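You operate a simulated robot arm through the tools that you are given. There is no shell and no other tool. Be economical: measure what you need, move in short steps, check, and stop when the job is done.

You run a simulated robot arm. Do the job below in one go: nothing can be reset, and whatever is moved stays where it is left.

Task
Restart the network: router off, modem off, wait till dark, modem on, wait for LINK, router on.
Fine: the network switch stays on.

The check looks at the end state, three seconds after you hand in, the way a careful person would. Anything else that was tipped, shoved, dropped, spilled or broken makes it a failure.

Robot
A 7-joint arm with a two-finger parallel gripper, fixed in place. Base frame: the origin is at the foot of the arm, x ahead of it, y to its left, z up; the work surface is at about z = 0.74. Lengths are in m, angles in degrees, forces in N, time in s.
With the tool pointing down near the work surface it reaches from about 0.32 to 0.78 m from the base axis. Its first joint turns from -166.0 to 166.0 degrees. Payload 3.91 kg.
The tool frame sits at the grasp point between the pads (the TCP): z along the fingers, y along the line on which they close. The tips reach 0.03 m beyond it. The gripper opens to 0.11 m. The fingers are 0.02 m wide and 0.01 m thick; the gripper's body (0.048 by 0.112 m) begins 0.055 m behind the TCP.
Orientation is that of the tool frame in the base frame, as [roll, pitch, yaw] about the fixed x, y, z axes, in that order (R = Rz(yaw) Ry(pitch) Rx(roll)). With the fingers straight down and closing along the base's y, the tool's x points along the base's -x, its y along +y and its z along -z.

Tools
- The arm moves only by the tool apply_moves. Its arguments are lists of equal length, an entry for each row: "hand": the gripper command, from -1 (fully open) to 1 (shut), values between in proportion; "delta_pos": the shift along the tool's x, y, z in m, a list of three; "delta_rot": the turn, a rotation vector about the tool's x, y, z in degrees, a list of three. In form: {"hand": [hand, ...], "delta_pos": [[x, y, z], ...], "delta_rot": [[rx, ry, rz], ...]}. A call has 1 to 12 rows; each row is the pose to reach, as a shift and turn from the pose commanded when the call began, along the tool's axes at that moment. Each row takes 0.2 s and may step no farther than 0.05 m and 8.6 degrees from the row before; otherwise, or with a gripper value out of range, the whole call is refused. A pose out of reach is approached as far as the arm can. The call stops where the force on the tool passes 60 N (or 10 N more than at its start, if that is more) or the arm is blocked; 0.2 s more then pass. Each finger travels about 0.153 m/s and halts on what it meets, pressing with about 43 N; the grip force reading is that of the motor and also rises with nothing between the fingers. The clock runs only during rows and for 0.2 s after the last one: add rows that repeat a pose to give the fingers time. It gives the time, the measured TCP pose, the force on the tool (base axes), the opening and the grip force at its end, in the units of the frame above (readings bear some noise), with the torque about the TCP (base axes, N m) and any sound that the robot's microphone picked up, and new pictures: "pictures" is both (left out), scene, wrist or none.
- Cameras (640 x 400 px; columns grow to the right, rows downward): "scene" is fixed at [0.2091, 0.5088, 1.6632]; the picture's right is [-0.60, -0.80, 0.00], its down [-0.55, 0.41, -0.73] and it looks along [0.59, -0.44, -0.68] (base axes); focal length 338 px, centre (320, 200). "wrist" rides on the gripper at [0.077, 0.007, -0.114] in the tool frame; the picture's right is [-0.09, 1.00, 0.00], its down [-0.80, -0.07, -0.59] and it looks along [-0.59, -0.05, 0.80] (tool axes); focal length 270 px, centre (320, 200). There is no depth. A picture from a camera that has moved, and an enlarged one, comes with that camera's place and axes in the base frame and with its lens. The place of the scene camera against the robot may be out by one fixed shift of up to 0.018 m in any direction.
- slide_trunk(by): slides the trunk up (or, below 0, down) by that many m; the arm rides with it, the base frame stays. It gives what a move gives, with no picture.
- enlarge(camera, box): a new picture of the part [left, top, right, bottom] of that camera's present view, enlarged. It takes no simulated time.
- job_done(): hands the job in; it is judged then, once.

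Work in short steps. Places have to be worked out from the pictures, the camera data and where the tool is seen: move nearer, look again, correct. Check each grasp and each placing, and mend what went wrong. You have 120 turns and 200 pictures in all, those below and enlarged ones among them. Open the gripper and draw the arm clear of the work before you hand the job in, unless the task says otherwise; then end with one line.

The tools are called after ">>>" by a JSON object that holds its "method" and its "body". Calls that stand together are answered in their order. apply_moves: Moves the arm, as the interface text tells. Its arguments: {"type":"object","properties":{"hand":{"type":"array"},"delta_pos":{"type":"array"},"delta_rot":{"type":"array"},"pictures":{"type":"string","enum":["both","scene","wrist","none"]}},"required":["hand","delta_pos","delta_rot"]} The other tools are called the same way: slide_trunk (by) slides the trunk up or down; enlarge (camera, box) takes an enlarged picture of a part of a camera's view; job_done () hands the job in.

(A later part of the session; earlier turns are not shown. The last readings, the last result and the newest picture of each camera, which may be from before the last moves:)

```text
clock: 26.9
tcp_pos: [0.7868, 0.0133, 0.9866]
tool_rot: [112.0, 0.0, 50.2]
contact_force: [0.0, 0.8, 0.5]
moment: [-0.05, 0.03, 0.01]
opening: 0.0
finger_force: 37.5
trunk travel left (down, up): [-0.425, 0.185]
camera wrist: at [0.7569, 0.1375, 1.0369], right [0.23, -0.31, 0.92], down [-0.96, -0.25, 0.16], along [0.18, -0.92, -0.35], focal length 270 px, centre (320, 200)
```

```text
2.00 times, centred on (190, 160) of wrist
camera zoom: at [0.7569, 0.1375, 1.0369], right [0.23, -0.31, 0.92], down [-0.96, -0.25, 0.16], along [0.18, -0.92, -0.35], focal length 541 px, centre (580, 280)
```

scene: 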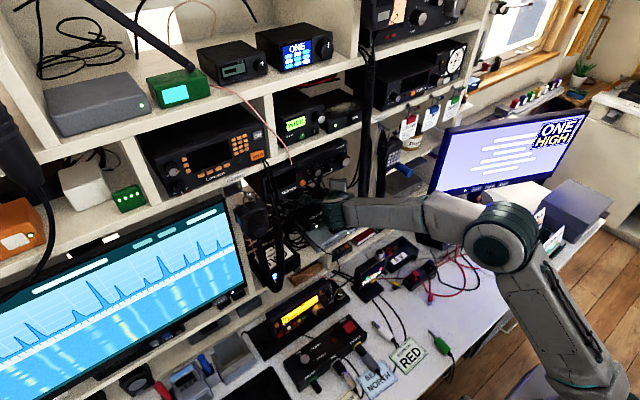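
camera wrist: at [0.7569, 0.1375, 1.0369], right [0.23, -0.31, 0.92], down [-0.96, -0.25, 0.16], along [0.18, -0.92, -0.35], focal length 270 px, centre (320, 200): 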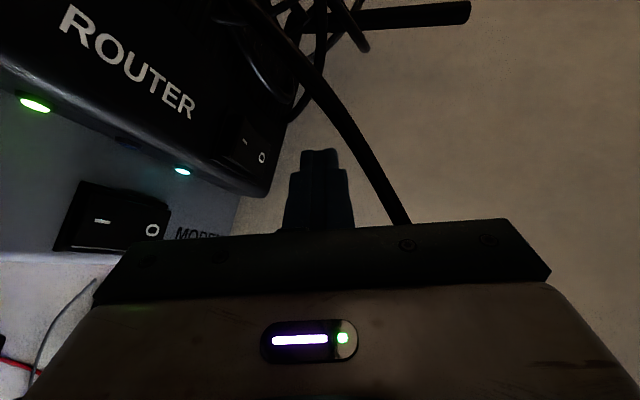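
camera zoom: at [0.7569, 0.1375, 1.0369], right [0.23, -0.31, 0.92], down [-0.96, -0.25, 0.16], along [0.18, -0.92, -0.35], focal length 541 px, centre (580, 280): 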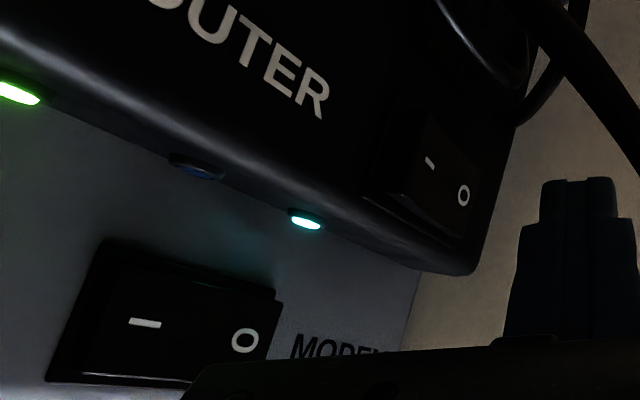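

The I–O marks are now foreshortened compared with before the press, so the router rocker is at O (lamps probably fading with delay). I move to hover over the modem's O half, re-checking the router's lamps before pressing.

>>> {"method": "apply_moves", "body": {"hand": [1, 1, 1, 1], "delta_pos": [[-0.0067, -0.022, -0.025], [-0.0135, -0.044, -0.0501], [-0.0135, -0.044, -0.0501], [-0.0135, -0.044, -0.0501]], "delta_rot": [[0, 0, 0], [0, 0, 0], [0, 0, 0], [0, 0, 0]], "pictures": "both"}}

>>> {"method": "enlarge", "body": {"camera": "scene", "box": [270, 160, 390, 260]}}

>>> {"method": "enlarge", "body": {"camera": "wrist", "box": [130, 0, 370, 220]}}

```text
clock: 27.9
tcp_pos: [0.7306, 0.0437, 0.9643]
tool_rot: [111.9, -0.2, 50.2]
contact_force: [0.6, 0.5, -0.5]
moment: [-0.02, 0.05, 0.0]
opening: 0.0001
finger_force: 37.6
trunk travel left (down, up): [-0.425, 0.185]
camera wrist: at [0.6992, 0.1674, 1.0136], right [0.23, -0.31, 0.92], down [-0.96, -0.25, 0.16], along [0.18, -0.92, -0.35], focal length 270 px, centre (320, 200)
```

scene: 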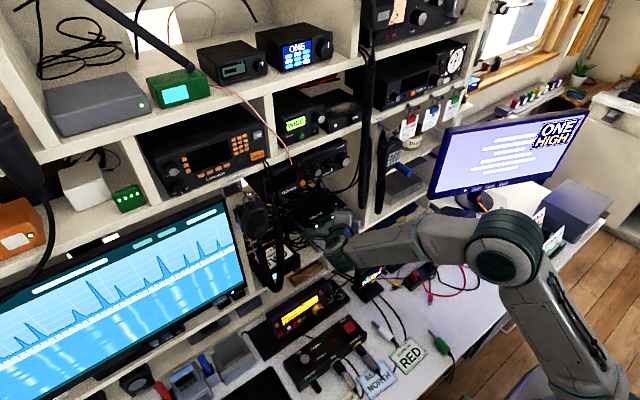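
wrist: 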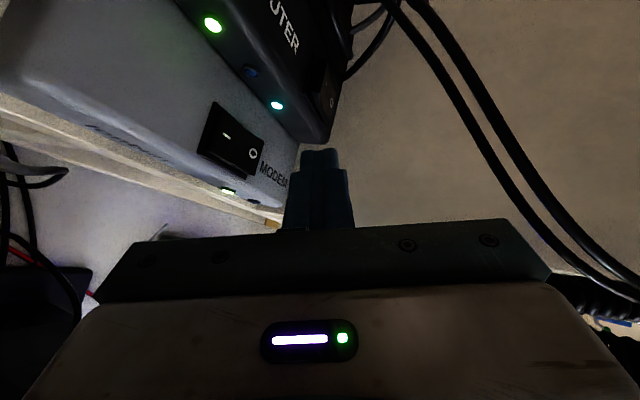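

```text
4.00 times, centred on (330, 210) of scene
camera zoom: at [0.2091, 0.5088, 1.6632], right [-0.6, -0.8, 0.0], down [-0.55, 0.41, -0.73], along [0.59, -0.44, -0.68], focal length 1353 px, centre (280, 160)
```

zoom: 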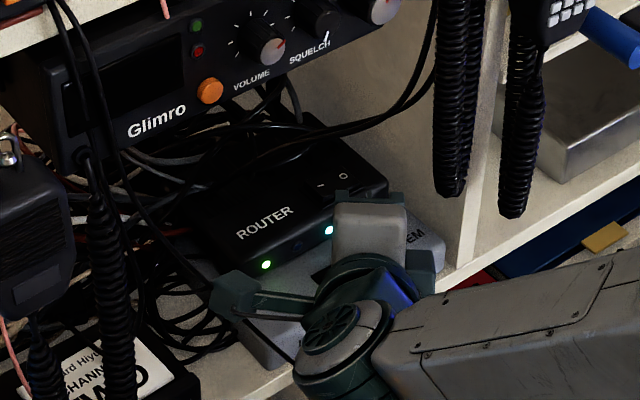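

```text
1.82 times, centred on (250, 110) of wrist
camera zoom: at [0.6992, 0.1674, 1.0136], right [0.23, -0.31, 0.92], down [-0.96, -0.25, 0.16], along [0.18, -0.92, -0.35], focal length 491 px, centre (447, 364)
```

zoom: 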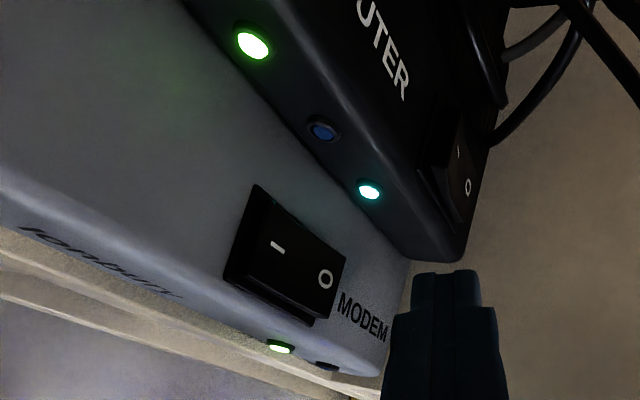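

The router rocker visibly lies at O, yet its lamps are lit. I wait a couple more seconds before touching the modem.

>>> {"method": "apply_moves", "body": {"hand": [1, 1, 1, 1, 1, 1, 1, 1, 1, 1, 1, 1], "delta_pos": [[0, 0, 0], [0, 0, 0], [0, 0, 0], [0, 0, 0], [0, 0, 0], [0, 0, 0], [0, 0, 0], [0, 0, 0], [0, 0, 0], [0, 0, 0], [0, 0, 0], [0, 0, 0]], "delta_rot": [[0, 0, 0], [0, 0, 0], [0, 0, 0], [0, 0, 0], [0, 0, 0], [0, 0, 0], [0, 0, 0], [0, 0, 0], [0, 0, 0], [0, 0, 0], [0, 0, 0], [0, 0, 0]], "pictures": "wrist"}}

>>> {"method": "enlarge", "body": {"camera": "wrist", "box": [180, 0, 380, 150]}}

```text
clock: 30.4
tcp_pos: [0.7297, 0.043, 0.9636]
tool_rot: [111.9, 0.0, 50.3]
contact_force: [0.3, -1.3, 0.8]
moment: [0.02, -0.01, -0.02]
opening: 0.0
finger_force: 37.8
trunk travel left (down, up): [-0.425, 0.185]
camera wrist: at [0.6992, 0.1674, 1.0136], right [0.23, -0.31, 0.92], down [-0.96, -0.25, 0.16], along [0.18, -0.92, -0.35], focal length 270 px, centre (320, 200)
```

wrist: 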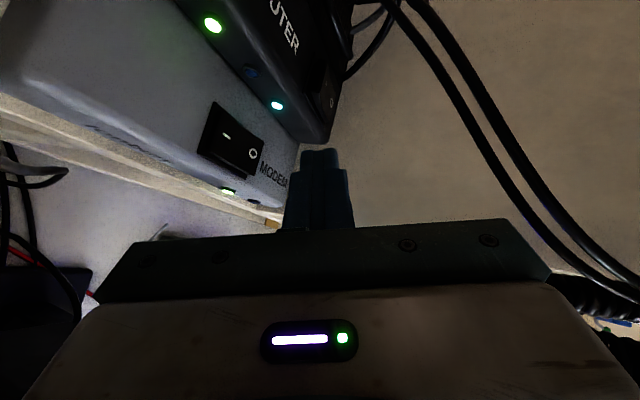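

```text
2.67 times, centred on (280, 75) of wrist
camera zoom: at [0.6992, 0.1674, 1.0136], right [0.23, -0.31, 0.92], down [-0.96, -0.25, 0.16], along [0.18, -0.92, -0.35], focal length 721 px, centre (427, 533)
```

zoom: 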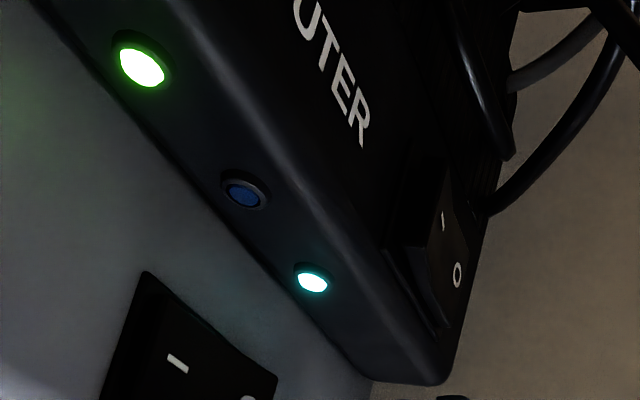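

Rocker is definitely at O but lamps still glow; I wait about 5 s more.

>>> {"method": "apply_moves", "body": {"hand": [1, 1, 1, 1, 1, 1, 1, 1, 1, 1, 1, 1], "delta_pos": [[0, 0, 0], [0, 0, 0], [0, 0, 0], [0, 0, 0], [0, 0, 0], [0, 0, 0], [0, 0, 0], [0, 0, 0], [0, 0, 0], [0, 0, 0], [0, 0, 0], [0, 0, 0]], "delta_rot": [[0, 0, 0], [0, 0, 0], [0, 0, 0], [0, 0, 0], [0, 0, 0], [0, 0, 0], [0, 0, 0], [0, 0, 0], [0, 0, 0], [0, 0, 0], [0, 0, 0], [0, 0, 0]], "pictures": "none"}}

>>> {"method": "apply_moves", "body": {"hand": [1, 1, 1, 1, 1, 1, 1, 1, 1, 1, 1, 1], "delta_pos": [[0, 0, 0], [0, 0, 0], [0, 0, 0], [0, 0, 0], [0, 0, 0], [0, 0, 0], [0, 0, 0], [0, 0, 0], [0, 0, 0], [0, 0, 0], [0, 0, 0], [0, 0, 0]], "delta_rot": [[0, 0, 0], [0, 0, 0], [0, 0, 0], [0, 0, 0], [0, 0, 0], [0, 0, 0], [0, 0, 0], [0, 0, 0], [0, 0, 0], [0, 0, 0], [0, 0, 0], [0, 0, 0]], "pictures": "wrist"}}

```text
clock: 33.0
tcp_pos: [0.7294, 0.0431, 0.9641]
tool_rot: [112.0, 0.0, 50.1]
contact_force: [-0.2, -0.2, -0.2]
moment: [0.01, -0.04, -0.02]
opening: 0.0
finger_force: 37.9
trunk travel left (down, up): [-0.425, 0.185]
```

```text
clock: 35.6
tcp_pos: [0.73, 0.0442, 0.9638]
tool_rot: [112.0, 0.0, 50.1]
contact_force: [-0.4, 0.3, -0.1]
moment: [-0.05, 0.01, -0.01]
opening: 0.0003
finger_force: 37.5
trunk travel left (down, up): [-0.425, 0.185]
camera wrist: at [0.6992, 0.1674, 1.0136], right [0.23, -0.31, 0.92], down [-0.96, -0.25, 0.16], along [0.18, -0.92, -0.35], focal length 270 px, centre (320, 200)
```

wrist: 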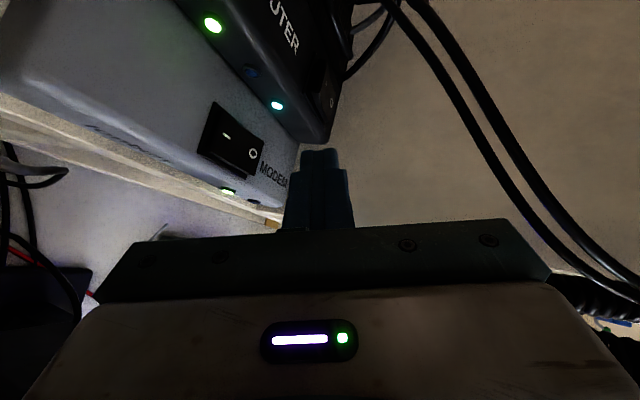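

Still lit after 12 s. I inspect the router rocker's tilt closely to see whether it is only partly over.

>>> {"method": "enlarge", "body": {"camera": "wrist", "box": [270, 50, 360, 150]}}

>>> {"method": "enlarge", "body": {"camera": "wrist", "box": [180, 80, 290, 210]}}

>>> {"method": "enlarge", "body": {"camera": "scene", "box": [310, 180, 370, 230]}}

```text
4.00 times, centred on (315, 100) of wrist
camera zoom: at [0.6992, 0.1674, 1.0136], right [0.23, -0.31, 0.92], down [-0.96, -0.25, 0.16], along [0.18, -0.92, -0.35], focal length 1081 px, centre (340, 600)
```

zoom: 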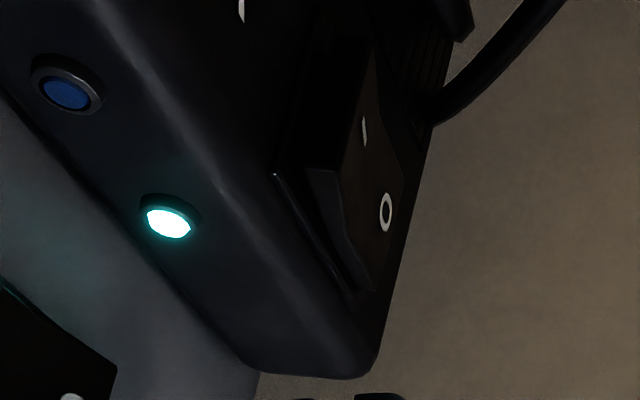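

```text
3.08 times, centred on (235, 145) of wrist
camera zoom: at [0.6992, 0.1674, 1.0136], right [0.23, -0.31, 0.92], down [-0.96, -0.25, 0.16], along [0.18, -0.92, -0.35], focal length 832 px, centre (582, 369)
```

zoom: 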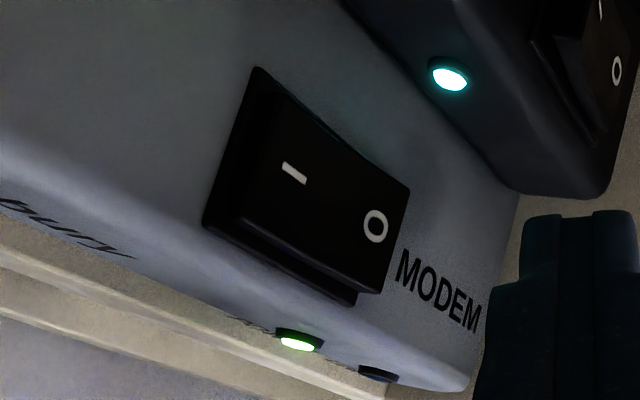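

```text
8.00 times, centred on (340, 205) of scene
camera zoom: at [0.2091, 0.5088, 1.6632], right [-0.6, -0.8, 0.0], down [-0.55, 0.41, -0.73], along [0.59, -0.44, -0.68], focal length 2706 px, centre (160, 160)
```

zoom: 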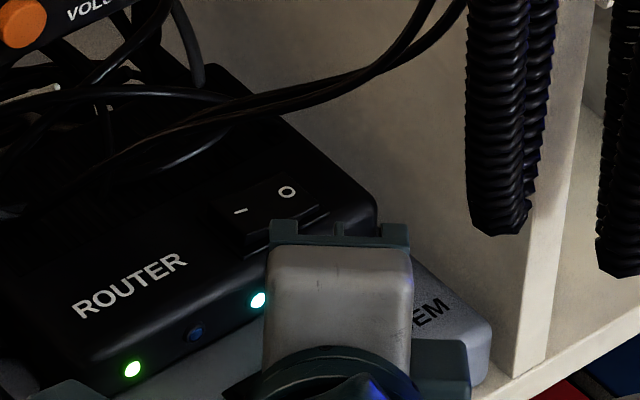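

The router rocker is plainly fully at O, and the modem's at I. The lamps must have a long hold-up; the order is satisfied, so I now press the modem's O half.

>>> {"method": "apply_moves", "body": {"hand": [1, 1, 1, 1, 1, 1], "delta_pos": [[-0.0031, -0.0268, 0.0137], [-0.0031, -0.0314, 0.0156], [-0.0031, -0.036, 0.0175], [-0.0031, -0.0397, 0.019], [-0.0031, -0.0434, 0.0205], [-0.0031, -0.0471, 0.022]], "delta_rot": [[0, 0, 0], [0, 0, 0], [0, 0, 0], [0, 0, 0], [0, 0, 0], [0, 0, 0]], "pictures": "wrist"}}

```text
clock: 37.0
tcp_pos: [0.728, 0.0386, 0.9267]
tool_rot: [110.8, -0.7, 50.0]
contact_force: [3.4, 0.6, 56.0]
moment: [-0.53, -1.52, 0.01]
opening: 0.0
finger_force: 37.5
trunk travel left (down, up): [-0.425, 0.185]
camera wrist: at [0.6974, 0.1631, 0.9758], right [0.21, -0.3, 0.93], down [-0.96, -0.24, 0.13], along [0.19, -0.92, -0.34], focal length 270 px, centre (320, 200)
```

wrist: 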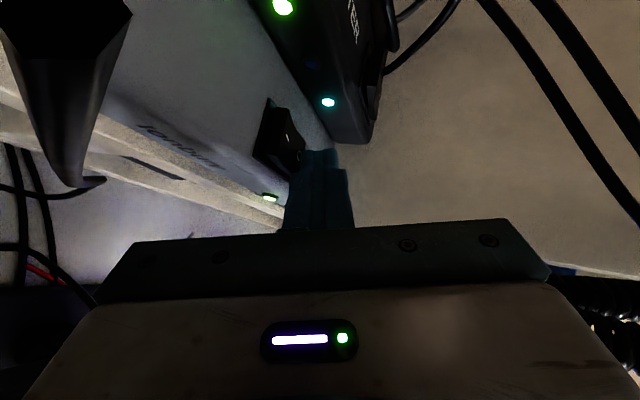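

56 N pressed and the rocker appears tipped. (A thin wire is very near the camera on the left, without force.) I lift off and look.

>>> {"method": "apply_moves", "body": {"hand": [1, 1, 1, 1], "delta_pos": [[0, 0.02, -0.008], [0, 0.04, -0.016], [0, 0.047, -0.0188], [0, 0.047, -0.0188]], "delta_rot": [[0, 0, 0], [0, 0, 0], [0, 0, 0], [0, 0, 0]], "pictures": "wrist"}}

>>> {"method": "enlarge", "body": {"camera": "wrist", "box": [130, 0, 370, 220]}}

```text
clock: 38.0
tcp_pos: [0.7294, 0.0376, 0.9637]
tool_rot: [112.0, 0.1, 50.2]
contact_force: [0.7, -0.3, 0.4]
moment: [-0.02, -0.01, 0.03]
opening: 0.0
finger_force: 37.5
trunk travel left (down, up): [-0.425, 0.185]
camera wrist: at [0.6987, 0.1622, 1.013], right [0.23, -0.31, 0.92], down [-0.96, -0.25, 0.16], along [0.18, -0.92, -0.35], focal length 270 px, centre (320, 200)
```

wrist: 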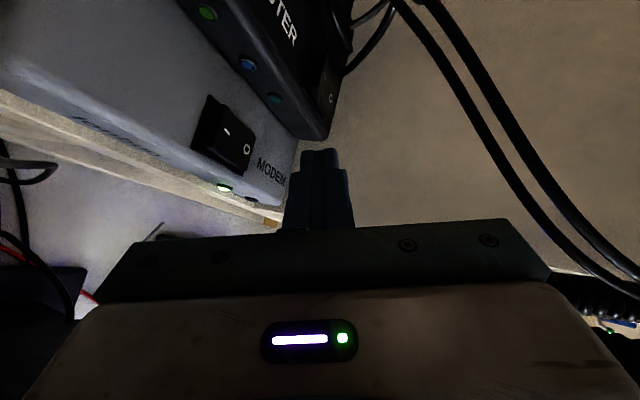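

```text
1.82 times, centred on (250, 110) of wrist
camera zoom: at [0.6987, 0.1622, 1.013], right [0.23, -0.31, 0.92], down [-0.96, -0.25, 0.16], along [0.18, -0.92, -0.35], focal length 491 px, centre (447, 364)
```

zoom: 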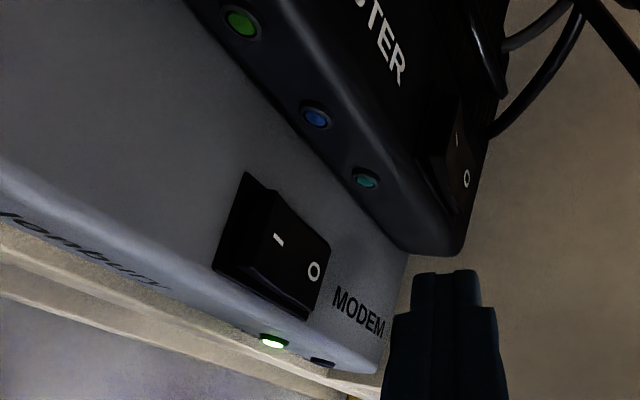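

The router's lamps have gone dark (about 14 s hold-up) and the modem rocker is at O with POWER still glowing. While waiting I swing to azimuth −15° (keeping the camera off the left wire) and hover over the modem's I half.

>>> {"method": "apply_moves", "body": {"hand": [1, 1, 1, 1, 1, 1, 1, 1], "delta_pos": [[0.0057, 0.0012, -0.0068], [0.0115, 0.0024, -0.0136], [0.0172, 0.0036, -0.0203], [0.0172, 0.0036, -0.0203], [0.0172, 0.0036, -0.0203], [0.0172, 0.0036, -0.0203], [0.0172, 0.0036, -0.0203], [0.0172, 0.0036, -0.0203]], "delta_rot": [[0, 7.73, -3.13], [0, 15.47, -6.27], [0, 23.2, -9.4], [0, 23.2, -9.4], [0, 23.2, -9.4], [0, 23.2, -9.4], [0, 23.2, -9.4], [0, 23.2, -9.4]], "pictures": "both"}}

>>> {"method": "enlarge", "body": {"camera": "wrist", "box": [130, 0, 370, 220]}}

```text
clock: 39.9
tcp_pos: [0.7264, 0.0613, 0.9739]
tool_rot: [112.0, 0.1, 75.3]
contact_force: [0.0, 0.2, 0.3]
moment: [-0.01, -0.03, 0.02]
opening: 0.0001
finger_force: 37.5
trunk travel left (down, up): [-0.425, 0.185]
camera wrist: at [0.6461, 0.1616, 1.0243], right [0.34, -0.18, 0.92], down [-0.76, -0.63, 0.16], along [0.55, -0.76, -0.35], focal length 270 px, centre (320, 200)
```

scene: 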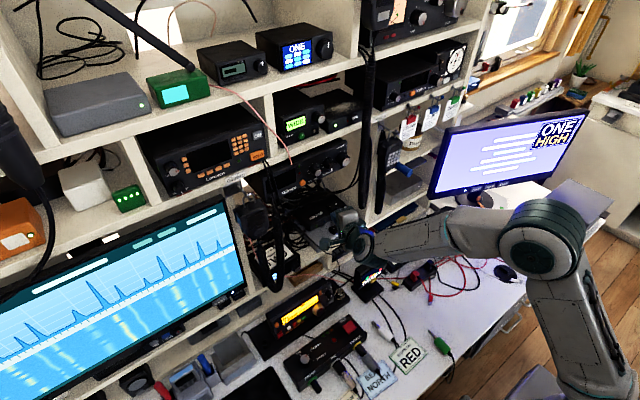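
wrist: 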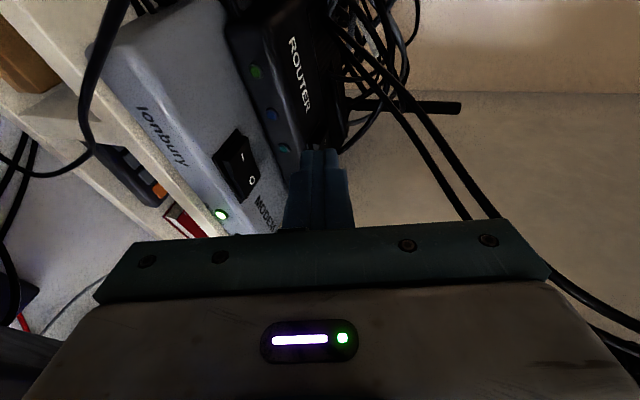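

```text
1.82 times, centred on (250, 110) of wrist
camera zoom: at [0.6461, 0.1616, 1.0243], right [0.34, -0.18, 0.92], down [-0.76, -0.63, 0.16], along [0.55, -0.76, -0.35], focal length 491 px, centre (447, 364)
```

zoom: 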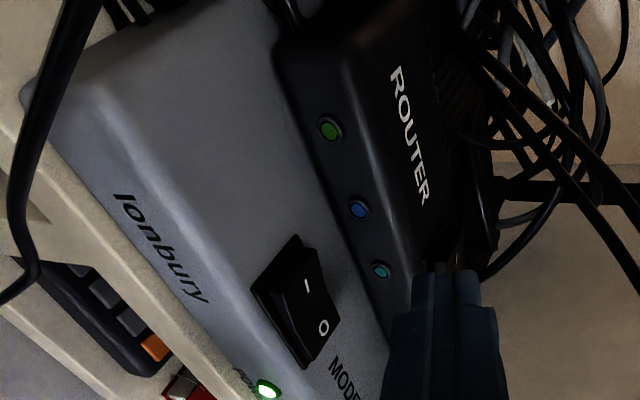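

Hover is lined up (edge of tip would land at y≈0.056; I mark at ≈(0.752, 0.050)). Now wait for the modem's lamp to go dark.

>>> {"method": "apply_moves", "body": {"hand": [1, 1, 1, 1, 1, 1, 1, 1, 1, 1, 1, 1], "delta_pos": [[0, 0, 0], [0, 0, 0], [0, 0, 0], [0, 0, 0], [0, 0, 0], [0, 0, 0], [0, 0, 0], [0, 0, 0], [0, 0, 0], [0, 0, 0], [0, 0, 0], [0, 0, 0]], "delta_rot": [[0, 0, 0], [0, 0, 0], [0, 0, 0], [0, 0, 0], [0, 0, 0], [0, 0, 0], [0, 0, 0], [0, 0, 0], [0, 0, 0], [0, 0, 0], [0, 0, 0], [0, 0, 0]], "pictures": "none"}}

>>> {"method": "apply_moves", "body": {"hand": [1, 1, 1, 1, 1, 1, 1, 1, 1, 1, 1, 1], "delta_pos": [[0, 0, 0], [0, 0, 0], [0, 0, 0], [0, 0, 0], [0, 0, 0], [0, 0, 0], [0, 0, 0], [0, 0, 0], [0, 0, 0], [0, 0, 0], [0, 0, 0], [0, 0, 0]], "delta_rot": [[0, 0, 0], [0, 0, 0], [0, 0, 0], [0, 0, 0], [0, 0, 0], [0, 0, 0], [0, 0, 0], [0, 0, 0], [0, 0, 0], [0, 0, 0], [0, 0, 0], [0, 0, 0]], "pictures": "none"}}

>>> {"method": "apply_moves", "body": {"hand": [1, 1, 1, 1, 1, 1, 1, 1, 1, 1, 1, 1], "delta_pos": [[0, 0, 0], [0, 0, 0], [0, 0, 0], [0, 0, 0], [0, 0, 0], [0, 0, 0], [0, 0, 0], [0, 0, 0], [0, 0, 0], [0, 0, 0], [0, 0, 0], [0, 0, 0]], "delta_rot": [[0, 0, 0], [0, 0, 0], [0, 0, 0], [0, 0, 0], [0, 0, 0], [0, 0, 0], [0, 0, 0], [0, 0, 0], [0, 0, 0], [0, 0, 0], [0, 0, 0], [0, 0, 0]], "pictures": "none"}}

>>> {"method": "apply_moves", "body": {"hand": [1, 1, 1, 1, 1, 1, 1, 1, 1, 1, 1, 1], "delta_pos": [[0, 0, 0], [0, 0, 0], [0, 0, 0], [0, 0, 0], [0, 0, 0], [0, 0, 0], [0, 0, 0], [0, 0, 0], [0, 0, 0], [0, 0, 0], [0, 0, 0], [0, 0, 0]], "delta_rot": [[0, 0, 0], [0, 0, 0], [0, 0, 0], [0, 0, 0], [0, 0, 0], [0, 0, 0], [0, 0, 0], [0, 0, 0], [0, 0, 0], [0, 0, 0], [0, 0, 0], [0, 0, 0]], "pictures": "wrist"}}

```text
clock: 42.5
tcp_pos: [0.7258, 0.0617, 0.974]
tool_rot: [112.0, 0.1, 75.3]
contact_force: [-0.4, 0.0, 0.4]
moment: [-0.01, -0.04, 0.0]
opening: 0.0002
finger_force: 37.4
trunk travel left (down, up): [-0.425, 0.185]
```

```text
clock: 45.0
tcp_pos: [0.7263, 0.061, 0.9745]
tool_rot: [112.0, 0.0, 75.3]
contact_force: [-1.0, 0.0, 0.1]
moment: [0.0, 0.04, 0.0]
opening: 0.0
finger_force: 37.4
trunk travel left (down, up): [-0.425, 0.185]
```

```text
clock: 47.6
tcp_pos: [0.7277, 0.0635, 0.975]
tool_rot: [112.0, 0.1, 75.3]
contact_force: [0.4, -0.4, 0.3]
moment: [0.0, -0.03, 0.02]
opening: 0.0
finger_force: 37.9
trunk travel left (down, up): [-0.425, 0.185]
```

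```text
clock: 50.2
tcp_pos: [0.7275, 0.0621, 0.9749]
tool_rot: [112.1, 0.1, 75.4]
contact_force: [-0.2, 0.8, 0.3]
moment: [0.03, 0.0, 0.0]
opening: 0.0001
finger_force: 37.5
trunk travel left (down, up): [-0.425, 0.185]
camera wrist: at [0.6461, 0.1616, 1.0244], right [0.34, -0.18, 0.92], down [-0.76, -0.63, 0.16], along [0.55, -0.76, -0.35], focal length 270 px, centre (320, 200)
```

wrist: 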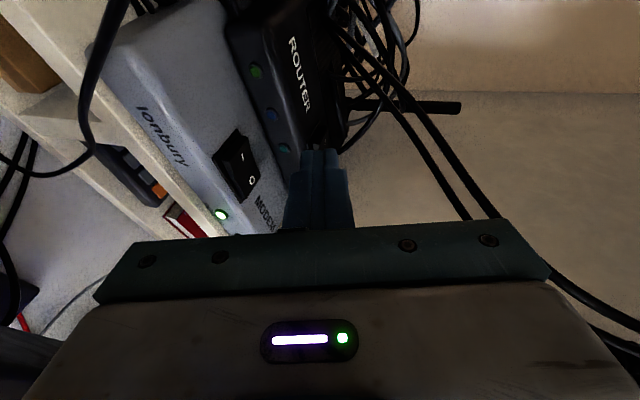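

The modem's POWER lamp is still lit; I keep waiting.

>>> {"method": "apply_moves", "body": {"hand": [1, 1, 1, 1, 1, 1, 1, 1, 1, 1, 1, 1], "delta_pos": [[0, 0, 0], [0, 0, 0], [0, 0, 0], [0, 0, 0], [0, 0, 0], [0, 0, 0], [0, 0, 0], [0, 0, 0], [0, 0, 0], [0, 0, 0], [0, 0, 0], [0, 0, 0]], "delta_rot": [[0, 0, 0], [0, 0, 0], [0, 0, 0], [0, 0, 0], [0, 0, 0], [0, 0, 0], [0, 0, 0], [0, 0, 0], [0, 0, 0], [0, 0, 0], [0, 0, 0], [0, 0, 0]], "pictures": "none"}}

>>> {"method": "apply_moves", "body": {"hand": [1, 1, 1, 1, 1, 1, 1, 1, 1, 1, 1, 1], "delta_pos": [[0, 0, 0], [0, 0, 0], [0, 0, 0], [0, 0, 0], [0, 0, 0], [0, 0, 0], [0, 0, 0], [0, 0, 0], [0, 0, 0], [0, 0, 0], [0, 0, 0], [0, 0, 0]], "delta_rot": [[0, 0, 0], [0, 0, 0], [0, 0, 0], [0, 0, 0], [0, 0, 0], [0, 0, 0], [0, 0, 0], [0, 0, 0], [0, 0, 0], [0, 0, 0], [0, 0, 0], [0, 0, 0]], "pictures": "wrist"}}

>>> {"method": "enlarge", "body": {"camera": "wrist", "box": [130, 0, 370, 220]}}

```text
clock: 52.9
tcp_pos: [0.7274, 0.0612, 0.9748]
tool_rot: [112.1, 0.1, 75.3]
contact_force: [0.2, -0.2, 0.2]
moment: [-0.02, -0.02, -0.01]
opening: 0.0
finger_force: 37.7
trunk travel left (down, up): [-0.425, 0.185]
```

```text
clock: 55.5
tcp_pos: [0.7266, 0.0614, 0.9745]
tool_rot: [111.9, 0.0, 75.3]
contact_force: [-0.1, 0.2, 0.0]
moment: [0.01, -0.04, -0.01]
opening: 0.0
finger_force: 37.8
trunk travel left (down, up): [-0.425, 0.185]
camera wrist: at [0.6461, 0.1616, 1.0244], right [0.34, -0.18, 0.92], down [-0.76, -0.63, 0.16], along [0.55, -0.76, -0.35], focal length 270 px, centre (320, 200)
```

wrist: 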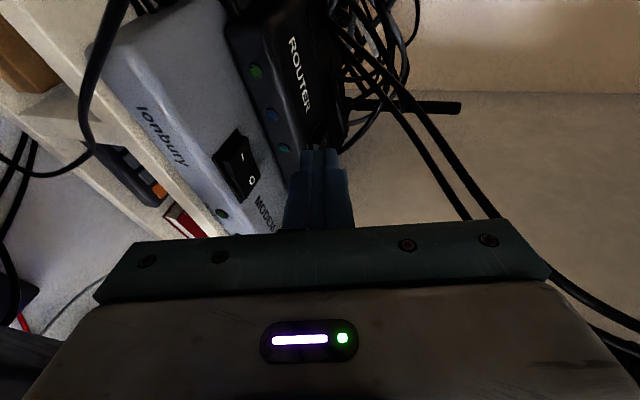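

```text
1.82 times, centred on (250, 110) of wrist
camera zoom: at [0.6461, 0.1616, 1.0244], right [0.34, -0.18, 0.92], down [-0.76, -0.63, 0.16], along [0.55, -0.76, -0.35], focal length 491 px, centre (447, 364)
```

zoom: 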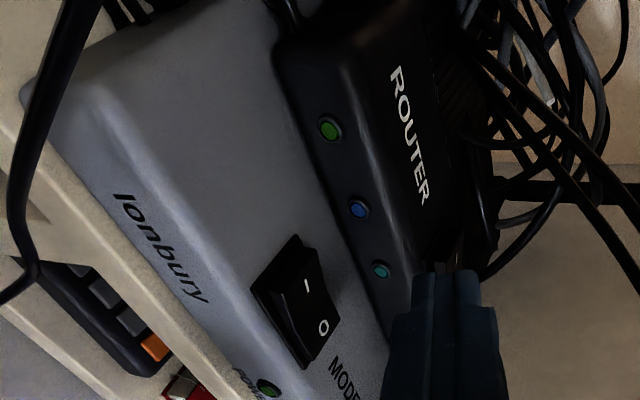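

All lamps are dark. I press the modem's I half straight down.

>>> {"method": "apply_moves", "body": {"hand": [1, 1, 1, 1, 1, 1], "delta_pos": [[0, -0.0278, 0.0112], [0, -0.0371, 0.015], [0, -0.0417, 0.0169], [0, -0.0464, 0.0188], [0, -0.0501, 0.0203], [0, -0.0538, 0.0218]], "delta_rot": [[0, 0, 0], [0, 0, 0], [0, 0, 0], [0, 0, 0], [0, 0, 0], [0, 0, 0]], "pictures": "none"}}

```text
clock: 56.9
tcp_pos: [0.7267, 0.0621, 0.9282]
tool_rot: [110.5, -0.1, 75.2]
contact_force: [-0.3, 2.9, 51.7]
moment: [-0.76, -1.12, 0.07]
opening: 0.0002
finger_force: 37.6
trunk travel left (down, up): [-0.425, 0.185]
```

51 N reached; lift and check.

>>> {"method": "apply_moves", "body": {"hand": [1, 1, 1, 1], "delta_pos": [[0, 0.02, -0.008], [0, 0.04, -0.016], [0, 0.053, -0.0215], [0, 0.053, -0.0215]], "delta_rot": [[0, 0, 0], [0, 0, 0], [0, 0, 0], [0, 0, 0]], "pictures": "wrist"}}

>>> {"method": "enlarge", "body": {"camera": "wrist", "box": [130, 0, 370, 220]}}

```text
clock: 57.9
tcp_pos: [0.7263, 0.0617, 0.9719]
tool_rot: [112.1, 0.0, 75.2]
contact_force: [0.6, 0.3, 0.5]
moment: [0.01, 0.02, -0.01]
opening: 0.0001
finger_force: 38.0
trunk travel left (down, up): [-0.425, 0.185]
camera wrist: at [0.6458, 0.1628, 1.0222], right [0.34, -0.18, 0.92], down [-0.76, -0.63, 0.16], along [0.55, -0.76, -0.35], focal length 270 px, centre (320, 200)
```

wrist: 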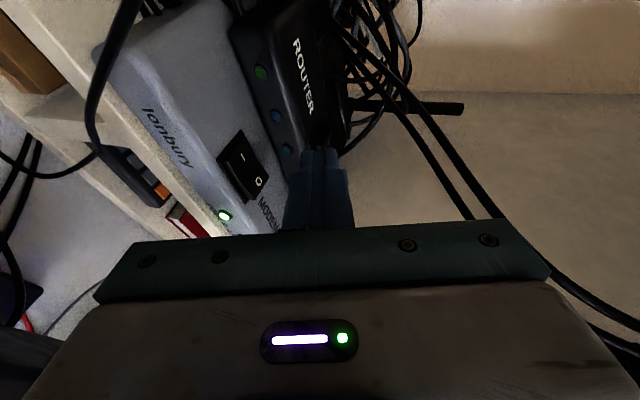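

```text
1.82 times, centred on (250, 110) of wrist
camera zoom: at [0.6458, 0.1628, 1.0222], right [0.34, -0.18, 0.92], down [-0.76, -0.63, 0.16], along [0.55, -0.76, -0.35], focal length 491 px, centre (447, 364)
```

zoom: 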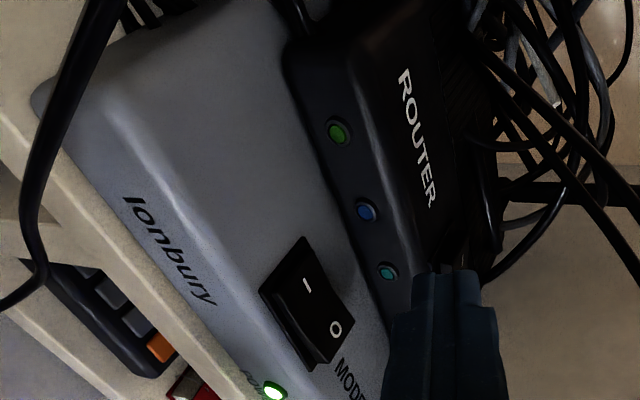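

The modem rocker is at I and POWER is lit. I return to azimuth −40°, from where LINK is visible, and wait there.

>>> {"method": "apply_moves", "body": {"hand": [1, 1, 1, 1, 1, 1, 1, 1, 1, 1, 1, 1], "delta_pos": [[-0.0028, 0.0035, -0.0029], [-0.0056, 0.007, -0.0058], [-0.0084, 0.0105, -0.0086], [-0.0084, 0.0105, -0.0086], [-0.0084, 0.0105, -0.0086], [-0.0084, 0.0105, -0.0086], [-0.0084, 0.0105, -0.0086], [-0.0084, 0.0105, -0.0086], [-0.0084, 0.0105, -0.0086], [-0.0084, 0.0105, -0.0086], [-0.0084, 0.0105, -0.0086], [-0.0084, 0.0105, -0.0086]], "delta_rot": [[0, -7.73, 3.13], [0, -15.47, 6.27], [0, -23.2, 9.4], [0, -23.2, 9.4], [0, -23.2, 9.4], [0, -23.2, 9.4], [0, -23.2, 9.4], [0, -23.2, 9.4], [0, -23.2, 9.4], [0, -23.2, 9.4], [0, -23.2, 9.4], [0, -23.2, 9.4]], "pictures": "wrist"}}

>>> {"method": "enlarge", "body": {"camera": "wrist", "box": [130, 0, 370, 220]}}

```text
clock: 60.5
tcp_pos: [0.7222, 0.0558, 0.9864]
tool_rot: [112.0, 0.0, 50.1]
contact_force: [-0.1, 0.0, -0.3]
moment: [0.0, -0.02, -0.02]
opening: 0.0002
finger_force: 37.4
trunk travel left (down, up): [-0.425, 0.185]
camera wrist: at [0.6913, 0.1804, 1.036], right [0.23, -0.31, 0.92], down [-0.96, -0.25, 0.16], along [0.18, -0.92, -0.35], focal length 270 px, centre (320, 200)
```

wrist: 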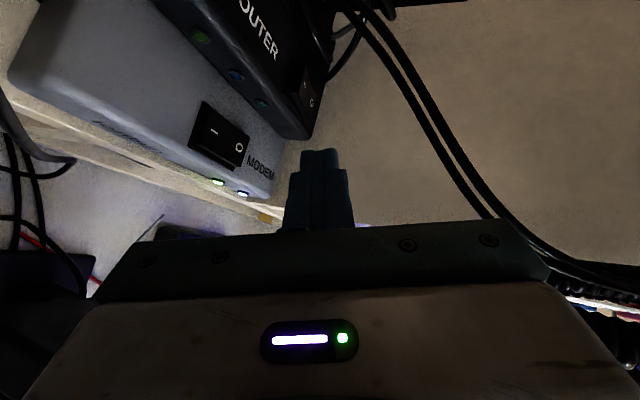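

```text
1.82 times, centred on (250, 110) of wrist
camera zoom: at [0.6913, 0.1804, 1.036], right [0.23, -0.31, 0.92], down [-0.96, -0.25, 0.16], along [0.18, -0.92, -0.35], focal length 491 px, centre (447, 364)
```

zoom: 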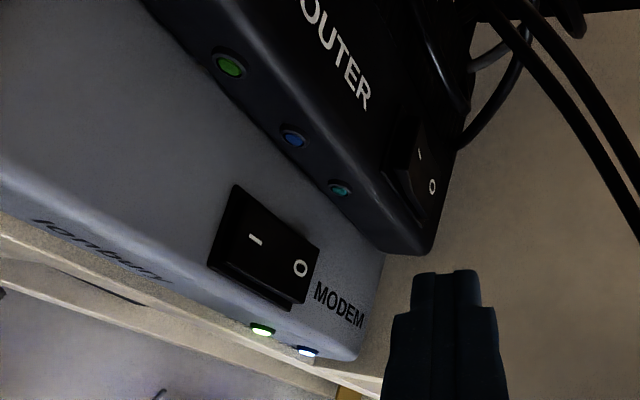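

LINK now looks lit, but it may be blinking while it syncs; I take two more looks at odd intervals.

>>> {"method": "apply_moves", "body": {"hand": [1, 1], "delta_pos": [[0, 0, 0], [0, 0, 0]], "delta_rot": [[0, 0, 0], [0, 0, 0]], "pictures": "wrist"}}

>>> {"method": "apply_moves", "body": {"hand": [1], "delta_pos": [[0, 0, 0]], "delta_rot": [[0, 0, 0]], "pictures": "wrist"}}

>>> {"method": "apply_moves", "body": {"hand": [1, 1, 1, 1], "delta_pos": [[0, 0, 0], [0, 0, 0], [0, 0, 0], [0, 0, 0]], "delta_rot": [[0, 0, 0], [0, 0, 0], [0, 0, 0], [0, 0, 0]], "pictures": "wrist"}}

```text
clock: 61.0
tcp_pos: [0.722, 0.0547, 0.987]
tool_rot: [111.9, 0.0, 50.2]
contact_force: [-0.3, 0.5, -0.1]
moment: [0.01, -0.03, 0.03]
opening: 0.0003
finger_force: 37.6
trunk travel left (down, up): [-0.425, 0.185]
camera wrist: at [0.6913, 0.1804, 1.036], right [0.23, -0.31, 0.92], down [-0.96, -0.25, 0.16], along [0.18, -0.92, -0.35], focal length 270 px, centre (320, 200)
```

wrist: 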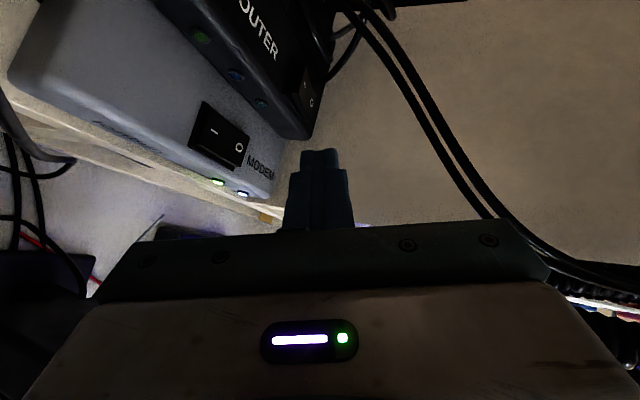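

```text
clock: 61.5
tcp_pos: [0.7221, 0.055, 0.9859]
tool_rot: [112.1, -0.1, 50.2]
contact_force: [-0.3, 0.0, 0.1]
moment: [-0.02, -0.02, 0.03]
opening: 0.0
finger_force: 37.5
trunk travel left (down, up): [-0.425, 0.185]
camera wrist: at [0.6913, 0.1804, 1.036], right [0.23, -0.31, 0.92], down [-0.96, -0.25, 0.16], along [0.18, -0.92, -0.35], focal length 270 px, centre (320, 200)
```

wrist: 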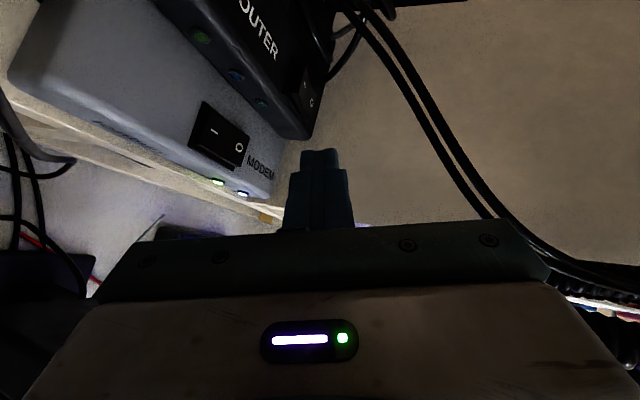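

```text
clock: 62.5
tcp_pos: [0.7215, 0.0548, 0.9856]
tool_rot: [112.0, 0.0, 50.2]
contact_force: [0.6, -0.2, 0.3]
moment: [0.03, 0.02, -0.03]
opening: 0.0
finger_force: 37.2
trunk travel left (down, up): [-0.425, 0.185]
camera wrist: at [0.6913, 0.1804, 1.036], right [0.23, -0.31, 0.92], down [-0.96, -0.25, 0.16], along [0.18, -0.92, -0.35], focal length 270 px, centre (320, 200)
```

wrist: 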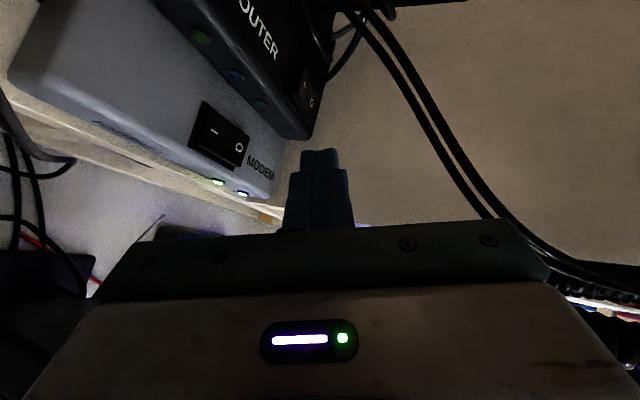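

LINK is steadily lit. I move over the router's I half: TCP (0.7876, 0.0415, 0.985).

>>> {"method": "apply_moves", "body": {"hand": [1, 1, 1], "delta_pos": [[0.0158, 0.0107, 0.0277], [0.0317, 0.0214, 0.0554], [0.0317, 0.0214, 0.0554]], "delta_rot": [[0, 0, 0], [0, 0, 0], [0, 0, 0]], "pictures": "wrist"}}

>>> {"method": "enlarge", "body": {"camera": "wrist", "box": [180, 60, 380, 240]}}

```text
clock: 63.2
tcp_pos: [0.7895, 0.0419, 0.9848]
tool_rot: [112.0, 0.0, 50.3]
contact_force: [1.0, 0.4, -0.1]
moment: [-0.01, -0.01, -0.02]
opening: 0.0001
finger_force: 37.5
trunk travel left (down, up): [-0.425, 0.185]
camera wrist: at [0.7581, 0.1669, 1.0352], right [0.23, -0.31, 0.92], down [-0.96, -0.25, 0.16], along [0.18, -0.92, -0.35], focal length 270 px, centre (320, 200)
```

wrist: 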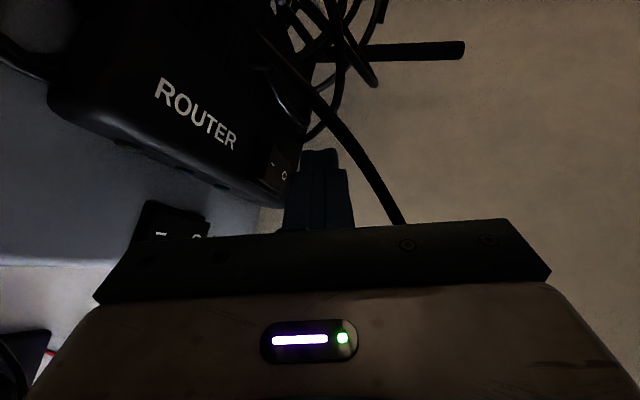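

```text
2.22 times, centred on (280, 150) of wrist
camera zoom: at [0.7581, 0.1669, 1.0352], right [0.23, -0.31, 0.92], down [-0.96, -0.25, 0.16], along [0.18, -0.92, -0.35], focal length 601 px, centre (409, 311)
```

zoom: 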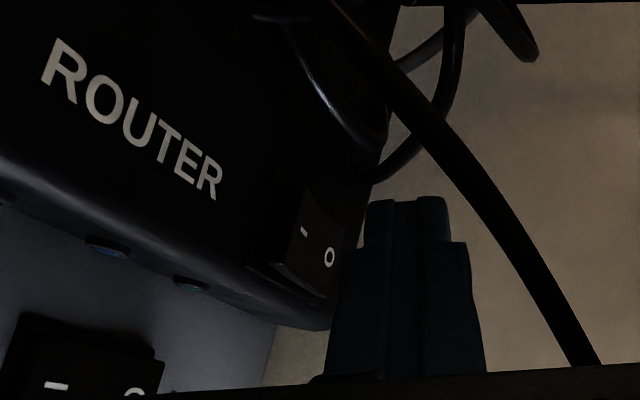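

I mark at ≈(0.804, 0.024, 0.944), right below the tip. Press straight down.

>>> {"method": "apply_moves", "body": {"hand": [1, 1, 1, 1, 1, 1], "delta_pos": [[0, -0.0139, 0.0056], [0, -0.0223, 0.009], [0, -0.0269, 0.0109], [0, -0.0315, 0.0128], [0, -0.0352, 0.0143], [0, -0.039, 0.0158]], "delta_rot": [[0, 0, 0], [0, 0, 0], [0, 0, 0], [0, 0, 0], [0, 0, 0], [0, 0, 0]], "pictures": "none"}}

>>> {"method": "apply_moves", "body": {"hand": [1, 1, 1], "delta_pos": [[0, 0.019, -0.0077], [0, 0.038, -0.0154], [0, 0.038, -0.0154]], "delta_rot": [[0, 0, 0], [0, 0, 0], [0, 0, 0]], "pictures": "wrist"}}

>>> {"method": "enlarge", "body": {"camera": "wrist", "box": [180, 60, 380, 240]}}

```text
clock: 64.7
tcp_pos: [0.7882, 0.0423, 0.9603]
tool_rot: [110.3, -0.7, 50.4]
contact_force: [-7.4, 4.5, 17.2]
moment: [-0.28, -0.09, -0.16]
opening: 0.0
finger_force: 37.8
trunk travel left (down, up): [-0.425, 0.185]
stopped in row 6: the force on the tool passed its limit at 60 N (the readings are from after the stop); the commanded pose is now the measured one
```

```text
clock: 65.5
tcp_pos: [0.7902, 0.0428, 0.9967]
tool_rot: [110.8, -0.6, 50.3]
contact_force: [0.5, 0.1, -0.6]
moment: [0.01, -0.03, 0.0]
opening: 0.0001
finger_force: 37.6
trunk travel left (down, up): [-0.425, 0.185]
camera wrist: at [0.7585, 0.1675, 1.0458], right [0.21, -0.3, 0.93], down [-0.96, -0.25, 0.14], along [0.19, -0.92, -0.34], focal length 270 px, centre (320, 200)
```

wrist: 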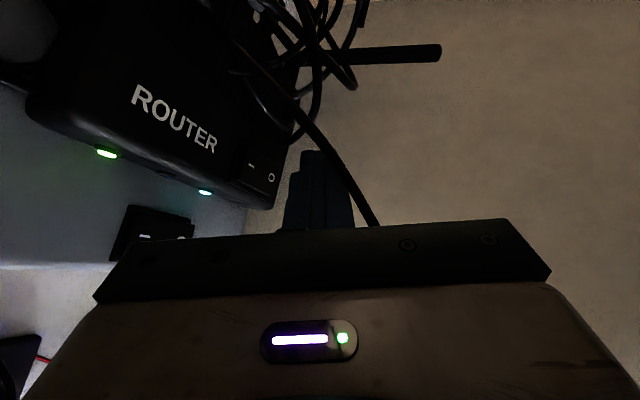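

```text
2.22 times, centred on (280, 150) of wrist
camera zoom: at [0.7585, 0.1675, 1.0458], right [0.21, -0.3, 0.93], down [-0.96, -0.25, 0.14], along [0.19, -0.92, -0.34], focal length 601 px, centre (409, 311)
```

zoom: 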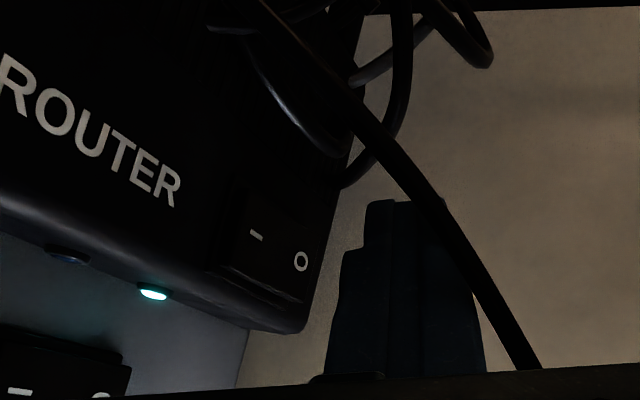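

Router rocker is at I and its lamps are lit again. I retreat the way I came, low under the wires and then back out.

>>> {"method": "apply_moves", "body": {"hand": [1, 1, 1, 1, 1, 1, 1, 1], "delta_pos": [[-0.017, -0.0168, -0.0255], [-0.0343, -0.0336, -0.051], [-0.045, -0.043, -0.095], [-0.056, -0.0529, -0.1387], [-0.074, -0.0465, -0.167], [-0.092, -0.04, -0.196], [-0.11, -0.0337, -0.2248], [-0.11, -0.0337, -0.2248]], "delta_rot": [[0, 0, 0], [0, 0, 0], [0, 0, 0], [0, 0, 0], [0, 0, 0], [0, 0, 0], [0, 0, 0], [0, 0, 0]], "pictures": "both"}}

>>> {"method": "enlarge", "body": {"camera": "scene", "box": [270, 160, 390, 260]}}

```text
clock: 67.3
tcp_pos: [0.5475, 0.0975, 1.0437]
tool_rot: [110.8, -0.6, 50.2]
contact_force: [-0.1, 0.0, -0.5]
moment: [-0.01, 0.01, -0.03]
opening: 0.0
finger_force: 37.6
trunk travel left (down, up): [-0.425, 0.185]
camera wrist: at [0.5159, 0.2222, 1.093], right [0.21, -0.3, 0.93], down [-0.96, -0.25, 0.14], along [0.19, -0.92, -0.34], focal length 270 px, centre (320, 200)
```

scene: 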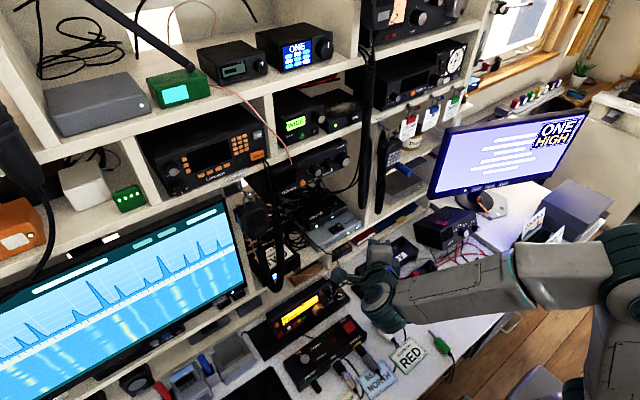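
wrist: 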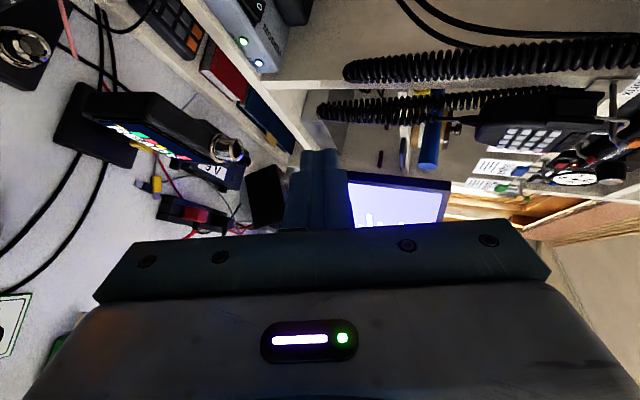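

```text
4.00 times, centred on (330, 210) of scene
camera zoom: at [0.2091, 0.5088, 1.6632], right [-0.6, -0.8, 0.0], down [-0.55, 0.41, -0.73], along [0.59, -0.44, -0.68], focal length 1353 px, centre (280, 160)
```

zoom: 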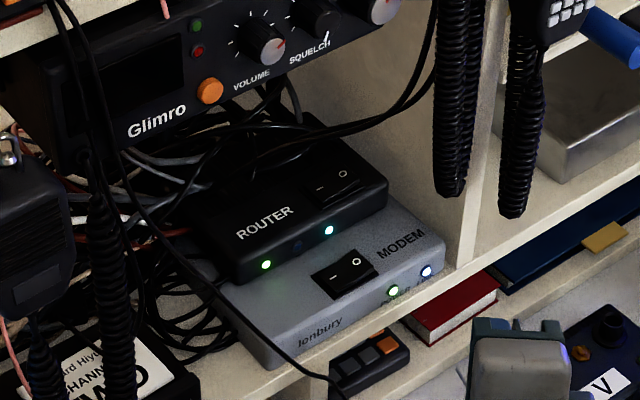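

Modem POWER and LINK lit, router lit, units unmoved. I raise the arm clear, open the gripper, and take a last look.

>>> {"method": "apply_moves", "body": {"hand": [1, 1, 1, 1, -1, -1, -1, -1, -1, -1, -1, -1], "delta_pos": [[0, 0.0371, -0.04], [0, 0.07, -0.07], [0, 0.1, -0.1], [0, 0.1, -0.1], [0, 0.1, -0.1], [0, 0.1, -0.1], [0, 0.1, -0.1], [0, 0.1, -0.1], [0, 0.1, -0.1], [0, 0.1, -0.1], [0, 0.1, -0.1], [0, 0.1, -0.1]], "delta_rot": [[0, 0, 0], [0, 0, 0], [0, 0, 0], [0, 0, 0], [0, 0, 0], [0, 0, 0], [0, 0, 0], [0, 0, 0], [0, 0, 0], [0, 0, 0], [0, 0, 0], [0, 0, 0]], "pictures": "scene"}}

>>> {"method": "enlarge", "body": {"camera": "scene", "box": [270, 160, 390, 260]}}

```text
refused: row 1 steps farther than a row can; nothing moved
```

```text
4.00 times, centred on (330, 210) of scene
camera zoom: at [0.2091, 0.5088, 1.6632], right [-0.6, -0.8, 0.0], down [-0.55, 0.41, -0.73], along [0.59, -0.44, -0.68], focal length 1353 px, centre (280, 160)
```

zoom: 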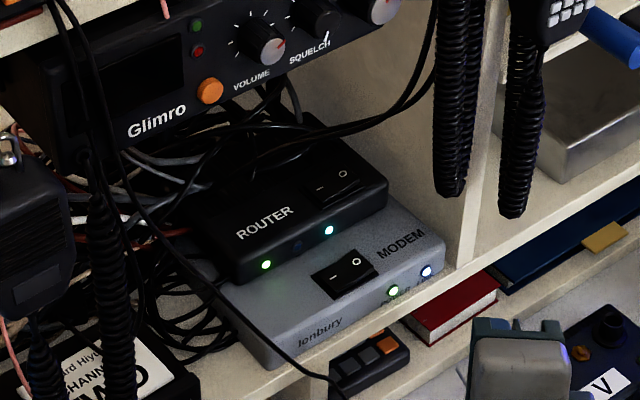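

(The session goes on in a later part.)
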